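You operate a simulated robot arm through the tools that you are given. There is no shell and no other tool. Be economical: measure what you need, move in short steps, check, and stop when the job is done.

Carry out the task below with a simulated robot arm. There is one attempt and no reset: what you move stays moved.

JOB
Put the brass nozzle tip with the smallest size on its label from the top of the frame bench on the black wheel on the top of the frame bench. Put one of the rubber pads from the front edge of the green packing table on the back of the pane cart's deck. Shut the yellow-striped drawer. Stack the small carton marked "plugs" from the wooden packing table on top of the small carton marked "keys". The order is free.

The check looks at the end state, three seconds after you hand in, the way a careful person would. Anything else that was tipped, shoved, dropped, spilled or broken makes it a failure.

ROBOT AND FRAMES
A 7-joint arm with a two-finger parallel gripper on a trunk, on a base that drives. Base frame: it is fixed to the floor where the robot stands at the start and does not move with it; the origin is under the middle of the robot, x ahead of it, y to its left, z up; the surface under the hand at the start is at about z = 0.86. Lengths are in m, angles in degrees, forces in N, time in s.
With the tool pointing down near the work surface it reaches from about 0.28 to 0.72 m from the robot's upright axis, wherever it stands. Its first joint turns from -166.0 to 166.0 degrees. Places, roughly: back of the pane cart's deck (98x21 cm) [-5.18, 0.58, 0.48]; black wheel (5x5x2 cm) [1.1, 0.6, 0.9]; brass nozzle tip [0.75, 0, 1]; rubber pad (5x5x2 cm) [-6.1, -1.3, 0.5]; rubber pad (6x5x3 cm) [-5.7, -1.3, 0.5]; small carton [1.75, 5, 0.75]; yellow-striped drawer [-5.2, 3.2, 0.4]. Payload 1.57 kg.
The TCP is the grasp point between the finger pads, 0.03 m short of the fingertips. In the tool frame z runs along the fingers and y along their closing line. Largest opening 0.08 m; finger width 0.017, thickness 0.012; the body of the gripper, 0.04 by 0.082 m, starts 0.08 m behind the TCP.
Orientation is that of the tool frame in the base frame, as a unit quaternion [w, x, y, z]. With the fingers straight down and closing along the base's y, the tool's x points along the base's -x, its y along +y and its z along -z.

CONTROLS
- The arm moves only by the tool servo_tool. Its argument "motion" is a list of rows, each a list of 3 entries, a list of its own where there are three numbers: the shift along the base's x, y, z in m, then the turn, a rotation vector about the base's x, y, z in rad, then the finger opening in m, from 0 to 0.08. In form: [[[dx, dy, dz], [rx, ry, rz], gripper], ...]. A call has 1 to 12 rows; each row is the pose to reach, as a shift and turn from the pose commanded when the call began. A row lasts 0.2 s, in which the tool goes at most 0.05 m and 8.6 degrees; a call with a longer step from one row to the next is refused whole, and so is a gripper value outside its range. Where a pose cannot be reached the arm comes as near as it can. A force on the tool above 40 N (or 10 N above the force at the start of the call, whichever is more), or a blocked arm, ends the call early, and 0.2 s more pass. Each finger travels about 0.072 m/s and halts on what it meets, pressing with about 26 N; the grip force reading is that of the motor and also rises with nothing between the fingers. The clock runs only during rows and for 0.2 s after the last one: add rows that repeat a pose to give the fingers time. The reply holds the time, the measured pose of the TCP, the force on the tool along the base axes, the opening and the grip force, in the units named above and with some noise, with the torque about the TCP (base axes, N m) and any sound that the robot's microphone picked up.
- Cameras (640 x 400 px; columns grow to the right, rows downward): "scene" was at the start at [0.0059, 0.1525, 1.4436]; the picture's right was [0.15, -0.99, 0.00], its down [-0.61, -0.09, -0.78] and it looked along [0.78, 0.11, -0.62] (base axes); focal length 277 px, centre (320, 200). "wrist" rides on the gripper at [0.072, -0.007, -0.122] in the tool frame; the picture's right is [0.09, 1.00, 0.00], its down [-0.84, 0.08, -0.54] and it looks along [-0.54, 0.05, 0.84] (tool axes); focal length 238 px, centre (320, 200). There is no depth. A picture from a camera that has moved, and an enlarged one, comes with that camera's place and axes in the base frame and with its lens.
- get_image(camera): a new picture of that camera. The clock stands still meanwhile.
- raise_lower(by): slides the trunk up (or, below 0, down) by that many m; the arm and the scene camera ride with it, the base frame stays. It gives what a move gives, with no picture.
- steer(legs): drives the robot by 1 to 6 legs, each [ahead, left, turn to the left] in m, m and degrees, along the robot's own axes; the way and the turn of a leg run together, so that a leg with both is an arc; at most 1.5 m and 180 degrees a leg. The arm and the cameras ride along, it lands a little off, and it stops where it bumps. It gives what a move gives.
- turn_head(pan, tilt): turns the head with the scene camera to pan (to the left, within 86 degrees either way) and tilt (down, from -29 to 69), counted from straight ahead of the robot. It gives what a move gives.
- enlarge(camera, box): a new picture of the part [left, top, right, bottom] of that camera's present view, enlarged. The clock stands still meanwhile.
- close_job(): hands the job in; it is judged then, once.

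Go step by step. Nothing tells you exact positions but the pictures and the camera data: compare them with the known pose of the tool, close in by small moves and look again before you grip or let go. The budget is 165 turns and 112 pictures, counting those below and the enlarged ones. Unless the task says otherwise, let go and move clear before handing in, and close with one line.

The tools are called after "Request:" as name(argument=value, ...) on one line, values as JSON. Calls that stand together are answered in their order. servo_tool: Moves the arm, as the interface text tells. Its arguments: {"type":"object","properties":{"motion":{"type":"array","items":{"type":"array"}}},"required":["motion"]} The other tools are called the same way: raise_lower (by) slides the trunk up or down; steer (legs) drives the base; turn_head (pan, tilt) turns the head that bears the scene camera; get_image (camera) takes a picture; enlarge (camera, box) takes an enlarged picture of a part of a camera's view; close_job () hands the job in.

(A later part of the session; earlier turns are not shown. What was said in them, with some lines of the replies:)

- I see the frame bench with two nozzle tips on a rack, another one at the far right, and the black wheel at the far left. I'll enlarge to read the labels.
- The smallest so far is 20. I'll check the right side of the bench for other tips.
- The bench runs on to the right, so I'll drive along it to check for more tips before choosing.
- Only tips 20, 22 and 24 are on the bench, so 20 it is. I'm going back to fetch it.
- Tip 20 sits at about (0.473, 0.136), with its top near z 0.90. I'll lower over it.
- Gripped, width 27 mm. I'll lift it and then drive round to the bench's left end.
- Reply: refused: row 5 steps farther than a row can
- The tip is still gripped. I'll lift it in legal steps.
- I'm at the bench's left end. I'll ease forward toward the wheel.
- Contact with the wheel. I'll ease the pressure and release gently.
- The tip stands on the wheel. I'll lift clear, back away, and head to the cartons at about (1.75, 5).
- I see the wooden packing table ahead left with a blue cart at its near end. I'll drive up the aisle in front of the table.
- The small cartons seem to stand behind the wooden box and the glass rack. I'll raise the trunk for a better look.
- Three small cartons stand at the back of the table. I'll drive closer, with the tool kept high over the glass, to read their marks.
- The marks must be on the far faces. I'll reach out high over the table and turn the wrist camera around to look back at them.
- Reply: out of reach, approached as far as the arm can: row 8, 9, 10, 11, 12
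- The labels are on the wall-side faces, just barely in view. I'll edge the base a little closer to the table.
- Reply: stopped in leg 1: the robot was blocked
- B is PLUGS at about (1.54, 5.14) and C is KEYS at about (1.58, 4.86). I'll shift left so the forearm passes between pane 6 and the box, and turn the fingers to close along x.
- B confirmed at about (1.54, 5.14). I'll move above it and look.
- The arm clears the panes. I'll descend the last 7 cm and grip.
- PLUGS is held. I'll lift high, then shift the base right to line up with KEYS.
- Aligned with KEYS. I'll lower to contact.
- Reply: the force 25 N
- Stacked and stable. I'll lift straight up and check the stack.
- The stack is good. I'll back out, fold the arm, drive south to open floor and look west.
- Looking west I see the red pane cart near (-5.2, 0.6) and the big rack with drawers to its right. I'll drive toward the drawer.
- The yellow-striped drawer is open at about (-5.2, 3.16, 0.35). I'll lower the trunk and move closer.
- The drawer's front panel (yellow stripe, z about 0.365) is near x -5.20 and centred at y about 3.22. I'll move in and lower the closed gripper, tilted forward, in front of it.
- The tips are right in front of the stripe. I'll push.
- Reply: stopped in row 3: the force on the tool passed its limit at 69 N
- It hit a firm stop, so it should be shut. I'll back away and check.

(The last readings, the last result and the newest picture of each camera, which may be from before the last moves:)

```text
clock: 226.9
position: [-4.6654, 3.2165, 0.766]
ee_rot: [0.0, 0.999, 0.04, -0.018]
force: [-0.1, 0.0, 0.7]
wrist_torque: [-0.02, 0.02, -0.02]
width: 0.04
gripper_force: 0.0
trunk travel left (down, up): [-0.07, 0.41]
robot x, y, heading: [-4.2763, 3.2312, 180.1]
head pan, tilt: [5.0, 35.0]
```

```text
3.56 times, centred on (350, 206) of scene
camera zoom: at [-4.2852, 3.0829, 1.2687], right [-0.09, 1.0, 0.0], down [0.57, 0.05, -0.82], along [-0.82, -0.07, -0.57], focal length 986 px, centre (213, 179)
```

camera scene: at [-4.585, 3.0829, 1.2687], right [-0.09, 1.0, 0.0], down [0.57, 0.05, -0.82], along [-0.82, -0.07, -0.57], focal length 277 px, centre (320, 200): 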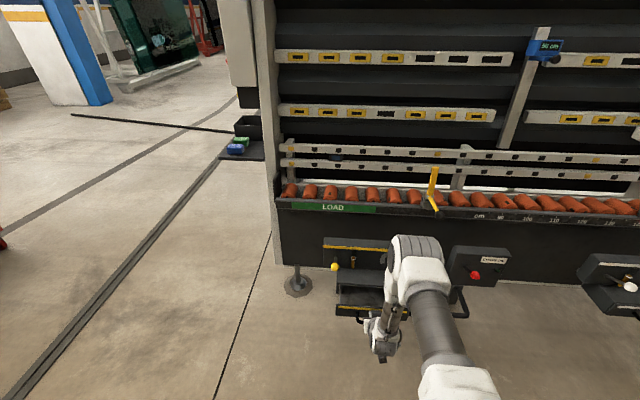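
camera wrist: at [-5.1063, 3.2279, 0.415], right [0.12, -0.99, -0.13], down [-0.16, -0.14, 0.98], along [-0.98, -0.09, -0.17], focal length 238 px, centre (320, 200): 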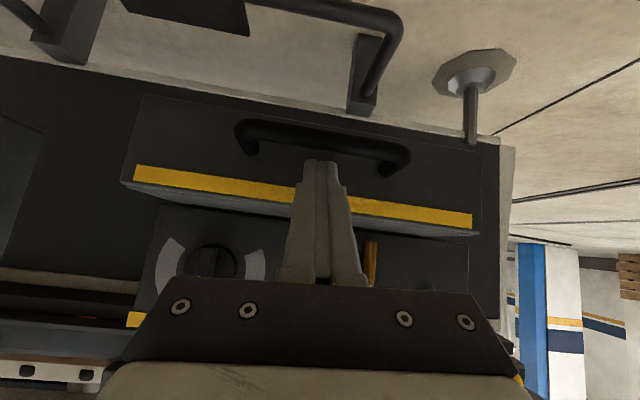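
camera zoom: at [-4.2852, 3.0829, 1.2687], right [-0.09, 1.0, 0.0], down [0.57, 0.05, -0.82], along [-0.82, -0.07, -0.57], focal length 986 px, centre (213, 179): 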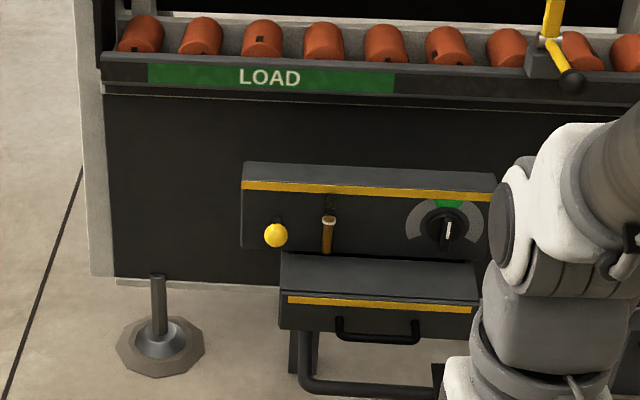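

The drawer is shut. Next come the pads and the pane cart, so I'll turn toward -y and look.

Request:
steer(legs=[[-0.2, 0, 0], [0, 0, 90]])

Request:
turn_head(pan=-10, tilt=18)

Request:
get_image(camera="scene")

```text
clock: 234.0
position: [-4.0635, 2.8429, 0.7653]
ee_rot: [0.013, 0.679, 0.734, -0.013]
force: [0.0, 0.1, -0.4]
wrist_torque: [0.01, 0.05, 0.0]
width: 0.0401
gripper_force: 0.1
trunk travel left (down, up): [-0.07, 0.41]
robot x, y, heading: [-4.0762, 3.2335, -90.0]
head pan, tilt: [5.0, 35.0]
```

```text
clock: 234.8
position: [-4.064, 2.8431, 0.7654]
ee_rot: [0.012, 0.68, 0.733, -0.013]
force: [-1.2, -0.4, 0.2]
wrist_torque: [0.01, 0.01, 0.02]
width: 0.0402
gripper_force: 0.0
trunk travel left (down, up): [-0.07, 0.41]
robot x, y, heading: [-4.0756, 3.2295, -90.1]
head pan, tilt: [-10.0, 18.0]
```

```text
40 pictures are left
camera scene: at [-3.9521, 3.2181, 1.2957], right [-0.98, 0.18, 0.0], down [0.05, 0.3, -0.95], along [-0.17, -0.94, -0.31], focal length 277 px, centre (320, 200)
```

scene: 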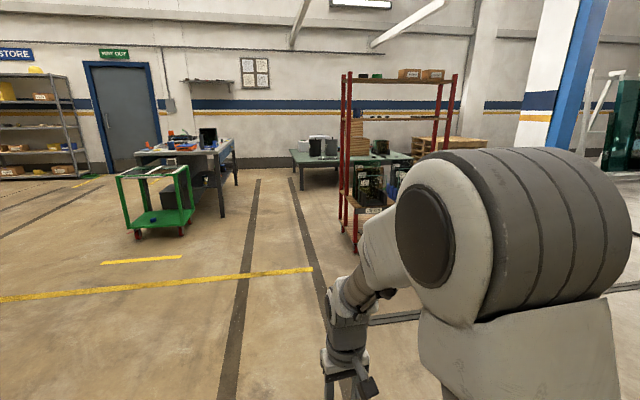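

The green packing table is behind the pane cart, with its front edge at y about -1.3. I'll drive around into the space between them.

Request:
steer(legs=[[1.4, 0.15, 0], [1.4, 0, 0], [1.1, 0, 0]])

Request:
turn_head(pan=-75, tilt=25)

Request:
get_image(camera="scene")

```text
clock: 260.1
position: [-3.9654, -1.0625, 0.7651]
ee_rot: [0.012, 0.688, 0.726, -0.012]
force: [-0.4, 0.2, 0.3]
wrist_torque: [0.01, 0.0, -0.01]
width: 0.0398
gripper_force: 0.1
trunk travel left (down, up): [-0.07, 0.41]
robot x, y, heading: [-3.9692, -0.6742, -91.7]
head pan, tilt: [-10.0, 18.0]
```

```text
clock: 261.5
position: [-3.9658, -1.0625, 0.7642]
ee_rot: [0.013, 0.688, 0.726, -0.013]
force: [0.0, 0.8, 0.1]
wrist_torque: [0.0, 0.04, -0.01]
width: 0.0397
gripper_force: 0.0
trunk travel left (down, up): [-0.07, 0.41]
robot x, y, heading: [-3.9669, -0.6779, -91.7]
head pan, tilt: [-75.0, 25.0]
```

```text
39 pictures are left
camera scene: at [-3.916, -0.6204, 1.2844], right [-0.23, 0.97, 0.0], down [0.41, 0.1, -0.91], along [-0.88, -0.21, -0.42], focal length 277 px, centre (320, 200)
```

scene: 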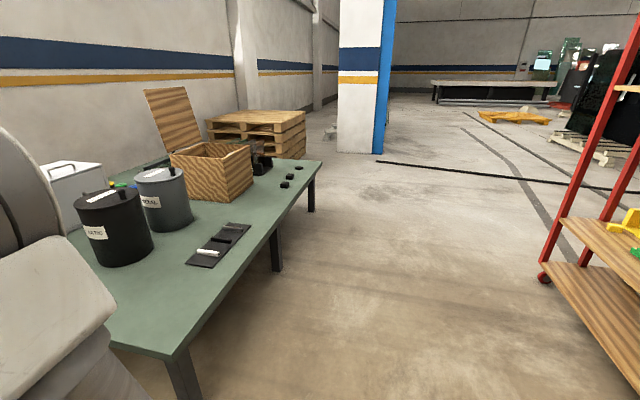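

Three small pads lie along the front edge of the green table, around x -5.74 to -6.12. I'll slide sideways to them.

Request:
steer(legs=[[0, 0, 1.7], [0, -1.0, 0], [0, -0.75, 0]])

Request:
turn_head(pan=-10, tilt=45)

Request:
get_image(camera="scene")

Request:
get_image(camera="wrist")

```text
clock: 275.3
position: [-5.7095, -1.0634, 0.7653]
ee_rot: [0.012, 0.678, 0.735, -0.012]
force: [-0.4, 0.6, -0.2]
wrist_torque: [0.03, -0.03, -0.03]
width: 0.04
gripper_force: 0.2
trunk travel left (down, up): [-0.07, 0.41]
robot x, y, heading: [-5.7231, -0.6785, -90.2]
head pan, tilt: [-75.0, 25.0]
```

```text
clock: 276.7
position: [-5.71, -1.062, 0.7657]
ee_rot: [0.012, 0.678, 0.735, -0.012]
force: [0.5, 0.3, 0.4]
wrist_torque: [0.0, -0.01, 0.03]
width: 0.0397
gripper_force: 0.0
trunk travel left (down, up): [-0.07, 0.41]
robot x, y, heading: [-5.7215, -0.6748, -90.2]
head pan, tilt: [-10.0, 45.0]
```

```text
38 pictures are left
camera scene: at [-5.5955, -0.6753, 1.2539], right [-0.98, 0.18, 0.0], down [0.13, 0.7, -0.71], along [-0.13, -0.7, -0.71], focal length 277 px, centre (320, 200)
```

scene: 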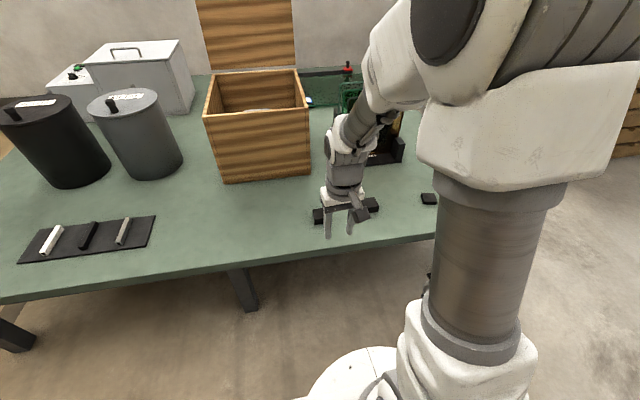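

```text
37 pictures are left
camera wrist: at [-5.7217, -0.9882, 0.8853], right [0.99, 0.17, -0.01], down [0.14, -0.81, 0.57], along [0.09, -0.56, -0.82], focal length 238 px, centre (320, 200)
```

wrist: 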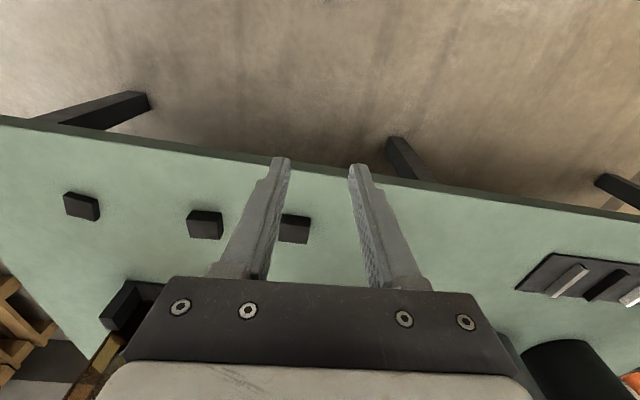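

I'll take the nearest pad, at about (-5.72, -1.32). I'll move above it with the gripper open and look again.

Request:
servo_tool(motion=[[[0, -0.045, 0], [0, 0, -0.02], 0.08], [[0, -0.09, 0], [0, 0, -0.04], 0.08], [[0, -0.135, 0], [0, 0, -0.06], 0.08], [[-0.005, -0.18, -0.02], [0, 0, -0.08], 0.08], [[-0.01, -0.215, -0.05], [0, 0, -0.08], 0.08], [[-0.012, -0.245, -0.08], [0, 0, -0.08], 0.08]])

Request:
get_image(camera="wrist")

Request:
enlarge(camera="scene", box=[280, 140, 460, 252])

```text
clock: 278.1
position: [-5.7213, -1.3077, 0.6855]
ee_rot: [0.012, 0.708, 0.706, -0.013]
force: [0.5, 0.4, 0.3]
wrist_torque: [-0.01, 0.04, -0.01]
width: 0.0797
gripper_force: 0.1
trunk travel left (down, up): [-0.07, 0.41]
robot x, y, heading: [-5.7227, -0.6778, -90.3]
head pan, tilt: [-10.0, 45.0]
```

```text
36 pictures are left
camera wrist: at [-5.7274, -1.2333, 0.8055], right [1.0, 0.09, -0.01], down [0.08, -0.82, 0.57], along [0.05, -0.57, -0.82], focal length 238 px, centre (320, 200)
```

wrist: 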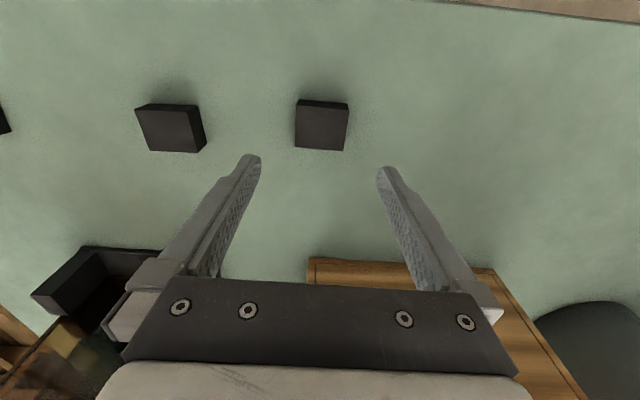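

```text
3.56 times, centred on (370, 196) of scene
camera zoom: at [-5.5955, -0.675, 1.2539], right [-0.98, 0.18, 0.0], down [0.13, 0.7, -0.71], along [-0.13, -0.7, -0.71], focal length 986 px, centre (142, 214)
```

zoom: 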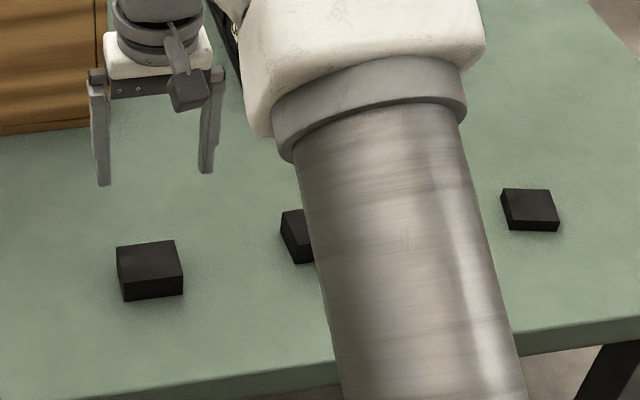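

Request:
servo_tool(motion=[[[0.001, -0.012, -0.04], [0, 0, 0], 0.08], [[0.002, -0.025, -0.08], [0, 0, 0], 0.08], [[0.002, -0.025, -0.12], [0, 0, 0], 0.08], [[0.002, -0.025, -0.135], [0, 0, 0], 0.08]])

Request:
get_image(camera="wrist")

Request:
enlarge(camera="scene", box=[280, 160, 380, 235])

```text
clock: 279.1
position: [-5.7205, -1.3314, 0.5501]
ee_rot: [0.011, 0.707, 0.707, -0.013]
force: [0.4, -0.1, -0.3]
wrist_torque: [-0.01, -0.03, 0.0]
width: 0.0798
gripper_force: 0.0
trunk travel left (down, up): [-0.07, 0.41]
robot x, y, heading: [-5.7204, -0.6736, -90.3]
head pan, tilt: [-10.0, 45.0]
```

```text
34 pictures are left
camera wrist: at [-5.7251, -1.2573, 0.6706], right [1.0, 0.09, -0.01], down [0.08, -0.82, 0.57], along [0.05, -0.57, -0.82], focal length 238 px, centre (320, 200)
```

wrist: 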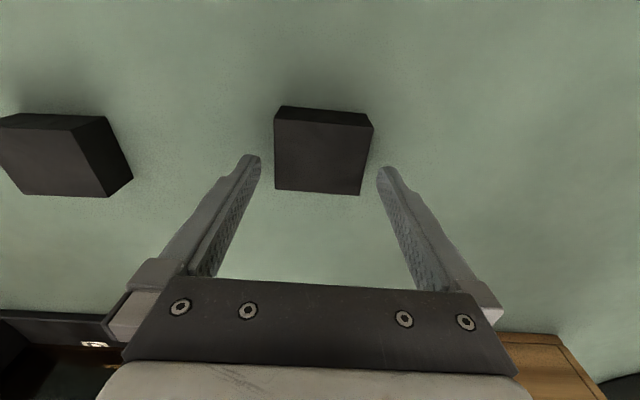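

```text
5.33 times, centred on (330, 198) of scene
camera zoom: at [-5.5955, -0.6752, 1.2539], right [-0.98, 0.18, 0.0], down [0.13, 0.7, -0.71], along [-0.13, -0.7, -0.71], focal length 1478 px, centre (267, 213)
```

zoom: 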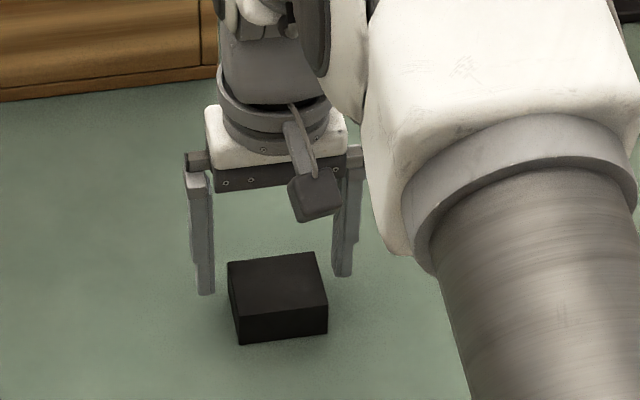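

Well aligned. I'll lower and grip.

Request:
servo_tool(motion=[[[0.002, 0, -0.015], [0, 0, 0], 0.08], [[0.002, 0, -0.028], [0, 0, 0], 0.08], [[0.002, 0, -0.028], [0, 0, 0], 0.06], [[0.002, 0, -0.028], [0, 0, 0], 0.04], [[0.002, 0, -0.028], [0, 0, 0], 0.03], [[0.002, 0, -0.028], [0, 0, 0], 0.03]])

Request:
get_image(camera="wrist")

```text
clock: 279.8
position: [-5.7166, -1.3323, 0.5303]
ee_rot: [0.012, 0.708, 0.706, -0.013]
force: [1.7, 7.6, 19.6]
wrist_torque: [0.41, -0.12, 0.01]
width: 0.0716
gripper_force: 6.5
trunk travel left (down, up): [-0.07, 0.41]
robot x, y, heading: [-5.7219, -0.675, -90.2]
head pan, tilt: [-10.0, 45.0]
stopped in row 3: the force on the tool passed its limit at 44 N (the readings are from after the stop); the commanded pose is now the measured one
```

```text
32 pictures are left
camera wrist: at [-5.7222, -1.2576, 0.6499], right [1.0, 0.09, 0.0], down [0.08, -0.82, 0.57], along [0.05, -0.57, -0.82], focal length 238 px, centre (320, 200)
```

wrist: 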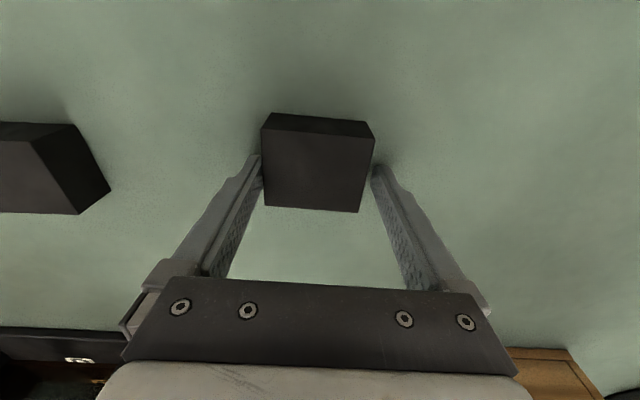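

The fingertips touched the table, so its top is at about z 0.50. I'll lift a few mm and close.

Request:
servo_tool(motion=[[[0, 0, 0.005], [0, 0, 0], 0.072], [[0, 0, 0.005], [0, 0, 0], 0.06], [[0, 0, 0.005], [0, 0, 0], 0.04], [[0, 0, 0.005], [0, 0, 0], 0.03], [[0, 0, 0.005], [0, 0, 0], 0.03], [[0, 0, 0.02], [0, 0, 0], 0.03], [[0, 0, 0.05], [0, 0, 0], 0.03], [[0, 0, 0.09], [0, 0, 0], 0.03]])

Request:
get_image(camera="wrist")

```text
clock: 281.6
position: [-5.7162, -1.3306, 0.6172]
ee_rot: [0.011, 0.708, 0.706, -0.012]
force: [-0.4, 0.7, -1.2]
wrist_torque: [0.0, -0.02, 0.0]
width: 0.0592
gripper_force: 26.3
trunk travel left (down, up): [-0.07, 0.41]
robot x, y, heading: [-5.7217, -0.6717, -90.4]
head pan, tilt: [-10.0, 45.0]
```

```text
31 pictures are left
camera wrist: at [-5.7228, -1.2568, 0.7365], right [1.0, 0.09, 0.0], down [0.08, -0.82, 0.57], along [0.05, -0.57, -0.82], focal length 238 px, centre (320, 200)
```

wrist: 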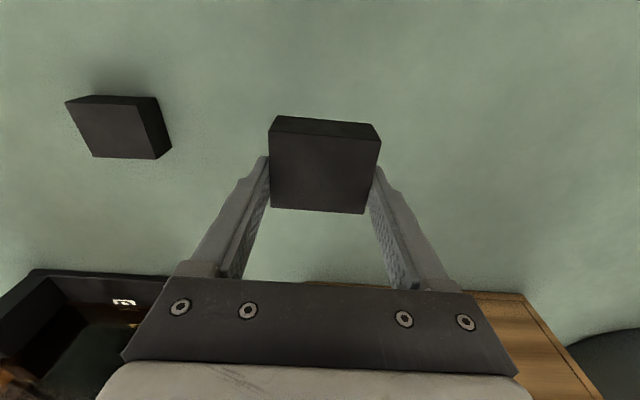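

The pad is held. I'll retract, turn around and look at the cart's back.

Request:
servo_tool(motion=[[[0, 0.02, 0.04], [0, 0, 0], 0.03], [[0, 0.06, 0.07], [0, 0, 0], 0.03], [[0, 0.1, 0.1], [0, 0, 0], 0.03], [[0, 0.14, 0.13], [0, 0, 0], 0.03], [[0, 0.18, 0.16], [0, 0, 0], 0.03], [[0, 0.22, 0.19], [0, 0, 0], 0.03], [[0, 0.26, 0.22], [0, 0, 0], 0.03], [[0, 0.29, 0.24], [0, 0, 0], 0.03]])

Request:
steer(legs=[[0, 0, 180]])

Request:
turn_head(pan=-15, tilt=30)

Request:
get_image(camera="scene")

```text
clock: 283.4
position: [-5.7173, -1.0409, 0.8572]
ee_rot: [0.01, 0.708, 0.706, -0.012]
force: [0.4, -0.5, -1.0]
wrist_torque: [-0.02, 0.02, 0.04]
width: 0.0588
gripper_force: 25.6
trunk travel left (down, up): [-0.07, 0.41]
robot x, y, heading: [-5.7197, -0.6727, -90.3]
head pan, tilt: [-10.0, 45.0]
```

```text
clock: 293.7
position: [-5.7256, -0.308, 0.8575]
ee_rot: [0.012, -0.705, 0.709, 0.012]
force: [-0.3, 0.0, -1.6]
wrist_torque: [0.01, -0.02, -0.02]
width: 0.0595
gripper_force: 26.3
trunk travel left (down, up): [-0.07, 0.41]
robot x, y, heading: [-5.7215, -0.675, 89.8]
head pan, tilt: [-10.0, 45.0]
```

```text
clock: 294.5
position: [-5.7267, -0.3071, 0.8585]
ee_rot: [0.013, -0.705, 0.709, 0.011]
force: [0.4, -0.3, -1.1]
wrist_torque: [0.0, -0.03, -0.01]
width: 0.0595
gripper_force: 26.2
trunk travel left (down, up): [-0.07, 0.41]
robot x, y, heading: [-5.723, -0.6736, 89.8]
head pan, tilt: [-15.0, 30.0]
```

```text
30 pictures are left
camera scene: at [-5.8379, -0.6664, 1.2764], right [0.96, -0.26, 0.0], down [-0.13, -0.48, -0.87], along [0.23, 0.83, -0.5], focal length 277 px, centre (320, 200)
```

scene: 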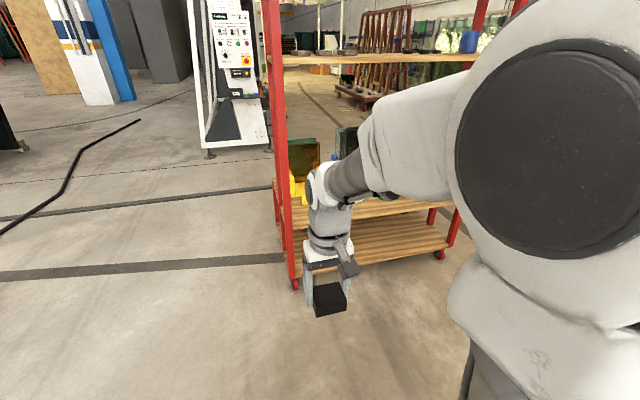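

The pane cart's middle deck is behind the arm. I'll shift right and look left past the arm at the deck's back strip.

Request:
steer(legs=[[0, -0.72, 0]])

Request:
turn_head(pan=12, tilt=30)

Request:
get_image(camera="scene")

Request:
get_image(camera="wrist")

```text
clock: 300.3
position: [-5.0044, -0.312, 0.8567]
ee_rot: [0.013, -0.704, 0.71, 0.011]
force: [-0.1, -0.4, -0.5]
wrist_torque: [-0.01, 0.03, 0.03]
width: 0.0594
gripper_force: 26.0
trunk travel left (down, up): [-0.07, 0.41]
robot x, y, heading: [-5.0057, -0.6784, 89.6]
head pan, tilt: [-15.0, 30.0]
```

```text
clock: 301.2
position: [-5.0045, -0.3124, 0.8576]
ee_rot: [0.012, -0.705, 0.709, 0.011]
force: [0.4, -0.4, -0.3]
wrist_torque: [0.01, 0.01, 0.05]
width: 0.0592
gripper_force: 25.9
trunk travel left (down, up): [-0.07, 0.41]
robot x, y, heading: [-5.0009, -0.6799, 89.6]
head pan, tilt: [12.0, 30.0]
```

```text
29 pictures are left
camera scene: at [-5.1588, -0.6699, 1.2764], right [0.98, 0.2, 0.0], down [0.1, -0.49, -0.87], along [-0.17, 0.85, -0.5], focal length 277 px, centre (320, 200)
```

scene: 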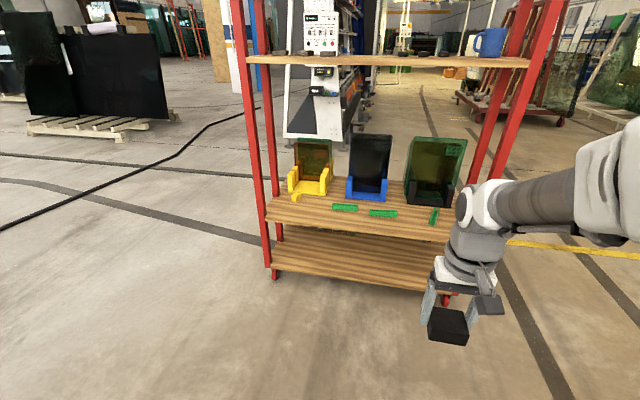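

```text
28 pictures are left
camera wrist: at [-4.9979, -0.3895, 0.977], right [-1.0, -0.09, 0.0], down [-0.07, 0.82, 0.57], along [-0.05, 0.57, -0.82], focal length 238 px, centre (320, 200)
```

wrist: 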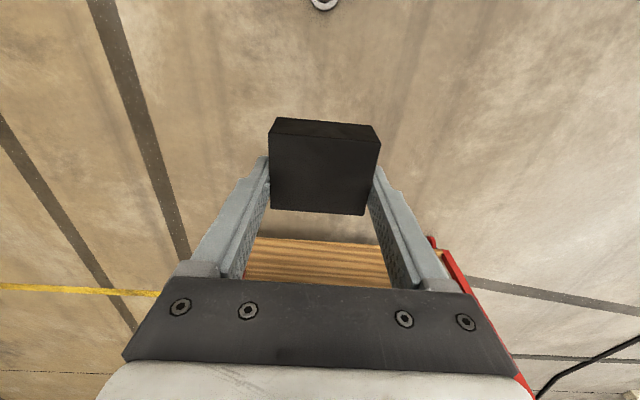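

Request:
enlarge(camera="scene", box=[250, 130, 490, 280])

```text
2.67 times, centred on (370, 205) of scene
camera zoom: at [-5.1588, -0.6699, 1.2764], right [0.98, 0.2, 0.0], down [0.1, -0.49, -0.87], along [-0.17, 0.85, -0.5], focal length 739 px, centre (187, 187)
```

zoom: 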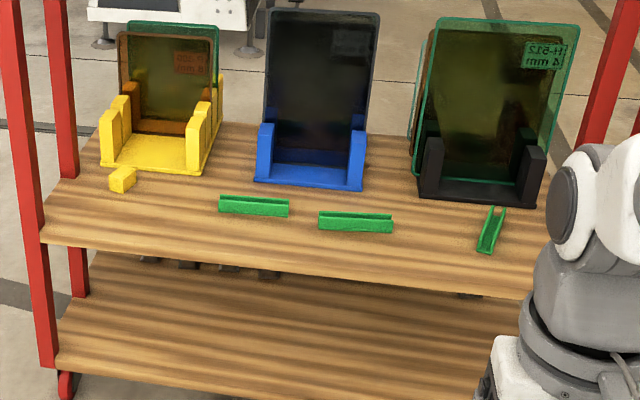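

There's free space on the back strip at about (-5.45, 0.55), left of the green channels. I'll drive up facing it.

Request:
steer(legs=[[0, 0.45, 0.3], [0.6, 0, 0]])

Request:
turn_head(pan=0, tilt=40)

Request:
get_image(camera="scene")

Request:
get_image(camera="wrist")

```text
clock: 309.1
position: [-5.4532, 0.29, 0.8559]
ee_rot: [0.013, -0.706, 0.708, 0.011]
force: [0.4, 0.0, -0.5]
wrist_torque: [-0.01, 0.01, 0.01]
width: 0.0593
gripper_force: 25.9
trunk travel left (down, up): [-0.07, 0.41]
robot x, y, heading: [-5.4505, -0.0783, 89.5]
head pan, tilt: [12.0, 30.0]
```

```text
clock: 309.9
position: [-5.4529, 0.2892, 0.8574]
ee_rot: [0.012, -0.705, 0.709, 0.012]
force: [-0.2, 1.0, -1.3]
wrist_torque: [-0.01, -0.01, -0.01]
width: 0.0595
gripper_force: 25.7
trunk travel left (down, up): [-0.07, 0.41]
robot x, y, heading: [-5.4512, -0.0796, 89.5]
head pan, tilt: [0.0, 40.0]
```

```text
26 pictures are left
camera scene: at [-5.5885, -0.0723, 1.2611], right [1.0, -0.01, 0.0], down [0.0, -0.64, -0.77], along [0.0, 0.77, -0.64], focal length 277 px, centre (320, 200)
```

scene: 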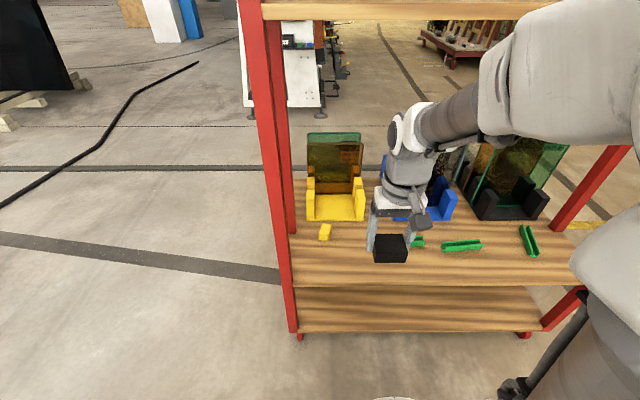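

```text
25 pictures are left
camera wrist: at [-5.4465, 0.2118, 0.977], right [-1.0, -0.09, 0.0], down [-0.07, 0.82, 0.57], along [-0.05, 0.57, -0.82], focal length 238 px, centre (320, 200)
```

wrist: 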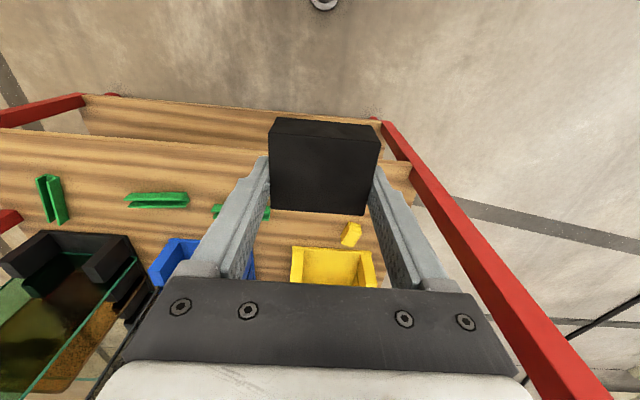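

Request:
servo_tool(motion=[[[0, 0, -0.045], [0, 0, 0], 0.03], [[0, 0, -0.09], [0, 0, 0], 0.03], [[0, 0, -0.135], [0, 0, 0], 0.03], [[0, 0, -0.18], [0, 0, 0], 0.03], [[0, 0.04, -0.2], [0, 0, 0], 0.03], [[0, 0.085, -0.2], [0, 0, 0], 0.03], [[0, 0.13, -0.2], [0, 0, 0], 0.03], [[0, 0.175, -0.2], [0, 0, 0], 0.03]])

Request:
get_image(camera="scene")

Request:
get_image(camera="wrist")

```text
clock: 311.6
position: [-5.4506, 0.4634, 0.6569]
ee_rot: [0.013, -0.705, 0.709, 0.01]
force: [-1.1, -0.4, -1.1]
wrist_torque: [0.03, 0.04, 0.01]
width: 0.0593
gripper_force: 26.1
trunk travel left (down, up): [-0.07, 0.41]
robot x, y, heading: [-5.4455, -0.0778, 89.4]
head pan, tilt: [0.0, 40.0]
```

```text
24 pictures are left
camera scene: at [-5.5884, -0.0725, 1.2611], right [1.0, -0.01, 0.0], down [0.0, -0.64, -0.77], along [0.01, 0.77, -0.64], focal length 277 px, centre (320, 200)
```

scene: 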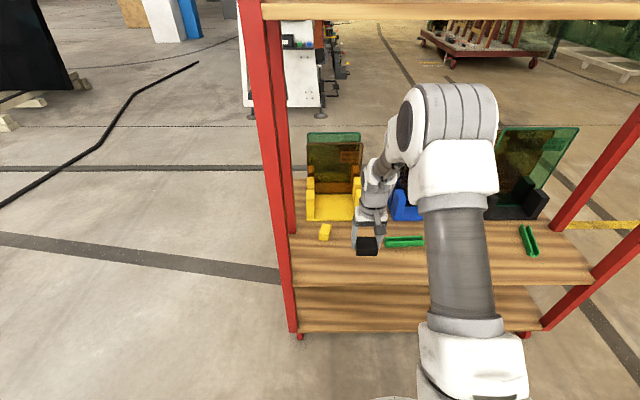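

```text
23 pictures are left
camera wrist: at [-5.4454, 0.3867, 0.7766], right [-1.0, -0.09, 0.0], down [-0.07, 0.82, 0.57], along [-0.05, 0.57, -0.82], focal length 238 px, centre (320, 200)
```

wrist: 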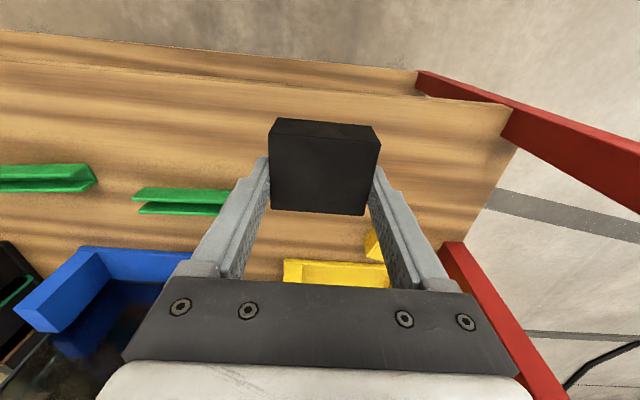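

Request:
servo_tool(motion=[[[0, 0.02, -0.04], [0, 0, 0], 0.03], [[0, 0.05, -0.07], [0, 0, 0], 0.03], [[0, 0.085, -0.09], [0, 0, 0], 0.03], [[0, 0.085, -0.115], [0, 0, 0], 0.03]])

Request:
get_image(camera="wrist")

Request:
enlarge(camera="scene", box=[290, 180, 450, 300])

```text
clock: 312.6
position: [-5.4533, 0.5494, 0.5422]
ee_rot: [0.013, -0.705, 0.709, 0.011]
force: [0.4, 0.9, -0.9]
wrist_torque: [0.05, -0.01, -0.01]
width: 0.0593
gripper_force: 26.2
trunk travel left (down, up): [-0.07, 0.41]
robot x, y, heading: [-5.4504, -0.0798, 89.8]
head pan, tilt: [0.0, 40.0]
```

```text
22 pictures are left
camera wrist: at [-5.4469, 0.4721, 0.6612], right [-1.0, -0.09, 0.0], down [-0.07, 0.82, 0.57], along [-0.05, 0.57, -0.82], focal length 238 px, centre (320, 200)
```

wrist: 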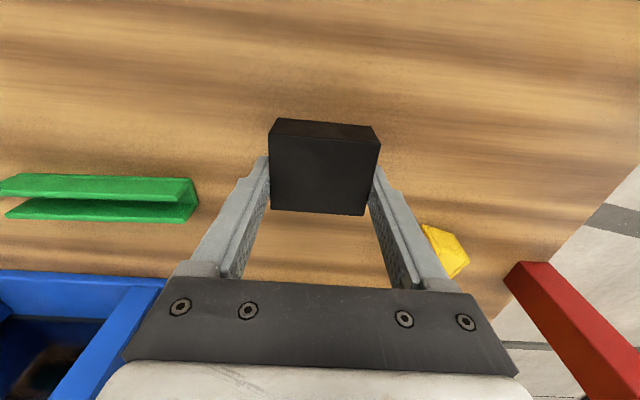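

```text
3.33 times, centred on (370, 240) of scene
camera zoom: at [-5.5884, -0.0724, 1.2611], right [1.0, -0.01, 0.0], down [0.0, -0.64, -0.77], along [0.01, 0.77, -0.64], focal length 924 px, centre (153, 67)
```

zoom: 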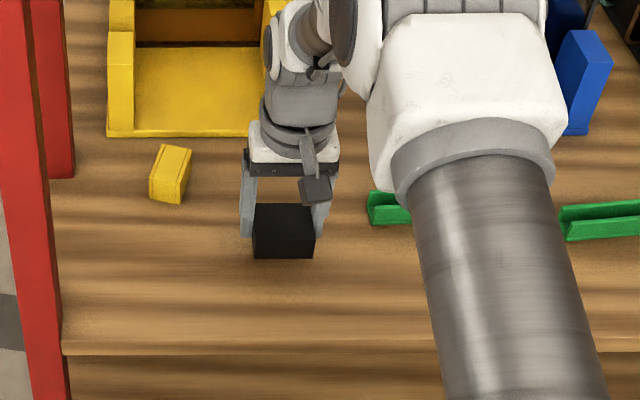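

Good placement. I'll lower to contact slowly.

Request:
servo_tool(motion=[[[0, 0, -0.005], [0, 0, 0], 0.03], [[0, 0, -0.01], [0, 0, 0], 0.03], [[0, 0, -0.014], [0, 0, 0], 0.03], [[0, 0, -0.018], [0, 0, 0], 0.03]])

```text
clock: 313.6
position: [-5.4523, 0.5492, 0.5236]
ee_rot: [0.013, -0.705, 0.709, 0.011]
force: [0.0, 0.4, -1.3]
wrist_torque: [0.02, -0.03, 0.02]
width: 0.0591
gripper_force: 26.3
trunk travel left (down, up): [-0.07, 0.41]
robot x, y, heading: [-5.4471, -0.0744, 89.4]
head pan, tilt: [0.0, 40.0]
```

Request:
servo_tool(motion=[[[0, 0, -0.003], [0, 0, 0], 0.03], [[0, 0, -0.006], [0, 0, 0], 0.03], [[0, 0, -0.009], [0, 0, 0], 0.03], [[0, 0, -0.012], [0, 0, 0], 0.03]])

```text
clock: 314.7
position: [-5.4527, 0.5493, 0.5182]
ee_rot: [0.013, -0.706, 0.708, 0.011]
force: [1.6, -11.5, 21.4]
wrist_torque: [-0.56, 0.69, 0.31]
width: 0.0591
gripper_force: 25.9
trunk travel left (down, up): [-0.07, 0.41]
robot x, y, heading: [-5.4505, -0.0812, 89.7]
head pan, tilt: [0.0, 40.0]
stopped in row 4: the force on the tool passed its limit at 44 N (the readings are from after the stop); the commanded pose is now the measured one
```

Contact reached. I'll ease up 1 mm and open.

Request:
servo_tool(motion=[[[0, 0, 0.002], [0, 0, 0], 0.03], [[0, 0, 0.002], [0, 0, 0], 0.055], [[0, 0, 0.002], [0, 0, 0], 0.065], [[0, 0, 0.002], [0, 0, 0], 0.075], [[0, 0, 0.002], [0, 0, 0], 0.08], [[0, 0, 0.002], [0, 0, 0], 0.08], [[0, 0, 0.03], [0, 0, 0], 0.08], [[0, 0, 0.07], [0, 0, 0], 0.08], [[0, -0.02, 0.11], [0, 0, 0], 0.08], [[0, -0.06, 0.13], [0, 0, 0], 0.08], [[0, -0.1, 0.14], [0, 0, 0], 0.08], [[0, -0.14, 0.14], [0, 0, 0], 0.08]])

Request:
get_image(camera="scene")

Request:
get_image(camera="wrist")

```text
clock: 317.3
position: [-5.4525, 0.4083, 0.6565]
ee_rot: [0.012, -0.705, 0.709, 0.012]
force: [0.1, -0.3, -0.6]
wrist_torque: [0.04, -0.02, 0.01]
width: 0.0802
gripper_force: 0.0
trunk travel left (down, up): [-0.07, 0.41]
robot x, y, heading: [-5.4514, -0.0762, 89.3]
head pan, tilt: [0.0, 40.0]
```

```text
20 pictures are left
camera scene: at [-5.5884, -0.0724, 1.2611], right [1.0, -0.01, 0.0], down [0.0, -0.64, -0.77], along [0.01, 0.77, -0.64], focal length 277 px, centre (320, 200)
```

scene: 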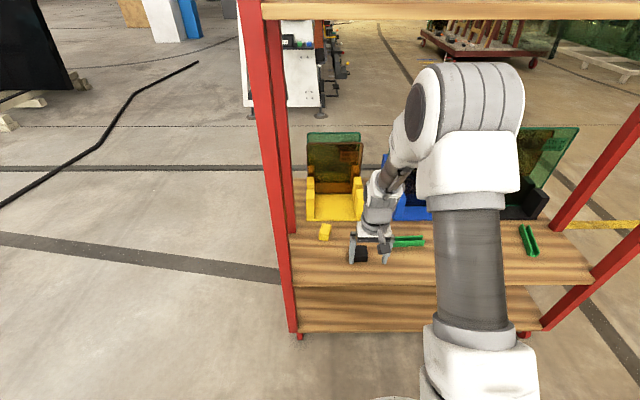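

```text
19 pictures are left
camera wrist: at [-5.4461, 0.3317, 0.7759], right [-1.0, -0.09, 0.0], down [-0.07, 0.82, 0.57], along [-0.05, 0.57, -0.82], focal length 238 px, centre (320, 200)
```

wrist: 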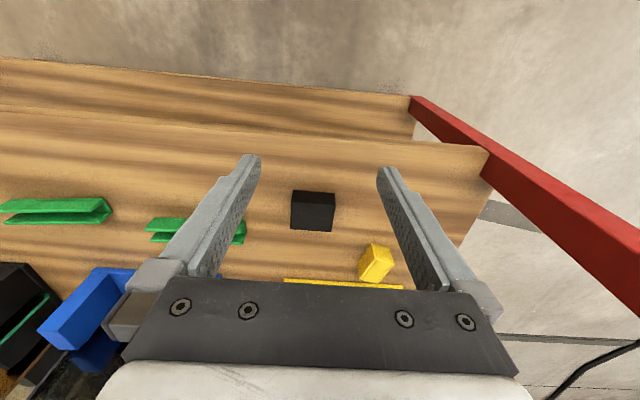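

The pad lies on the deck's back strip. I'll pull the arm back and reverse clear of the cart.

Request:
steer(legs=[[-0.4, 0, 0]])

Request:
get_image(camera="scene")

```text
clock: 320.4
position: [-5.4553, 0.0096, 0.6561]
ee_rot: [0.012, -0.706, 0.708, 0.011]
force: [-0.2, -0.6, 0.6]
wrist_torque: [0.03, -0.01, 0.0]
width: 0.0801
gripper_force: 0.1
trunk travel left (down, up): [-0.07, 0.41]
robot x, y, heading: [-5.4509, -0.4775, 89.6]
head pan, tilt: [0.0, 40.0]
```

```text
18 pictures are left
camera scene: at [-5.5909, -0.472, 1.2611], right [1.0, -0.01, 0.0], down [0.0, -0.64, -0.77], along [0.0, 0.77, -0.64], focal length 277 px, centre (320, 200)
```

scene: 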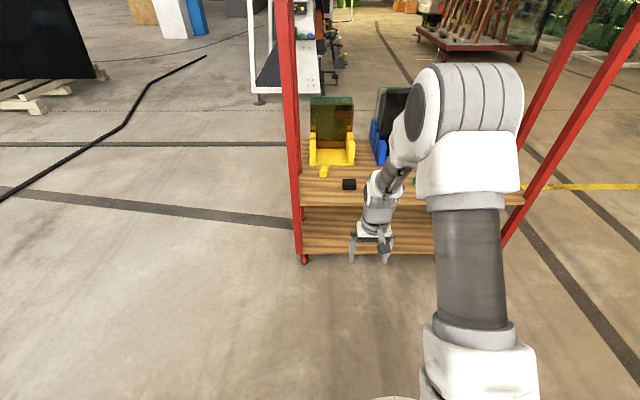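

All four parts are done and the arm is clear, so I'm handing in.

Request:
close_job()

```text
The job is handed in.
```

The job is handed in with all four parts done: the 20 mm tip is on the black wheel, a rubber pad is on the back of the pane cart's deck, the yellow-striped drawer is shut, and the "plugs" carton is on top of "keys".
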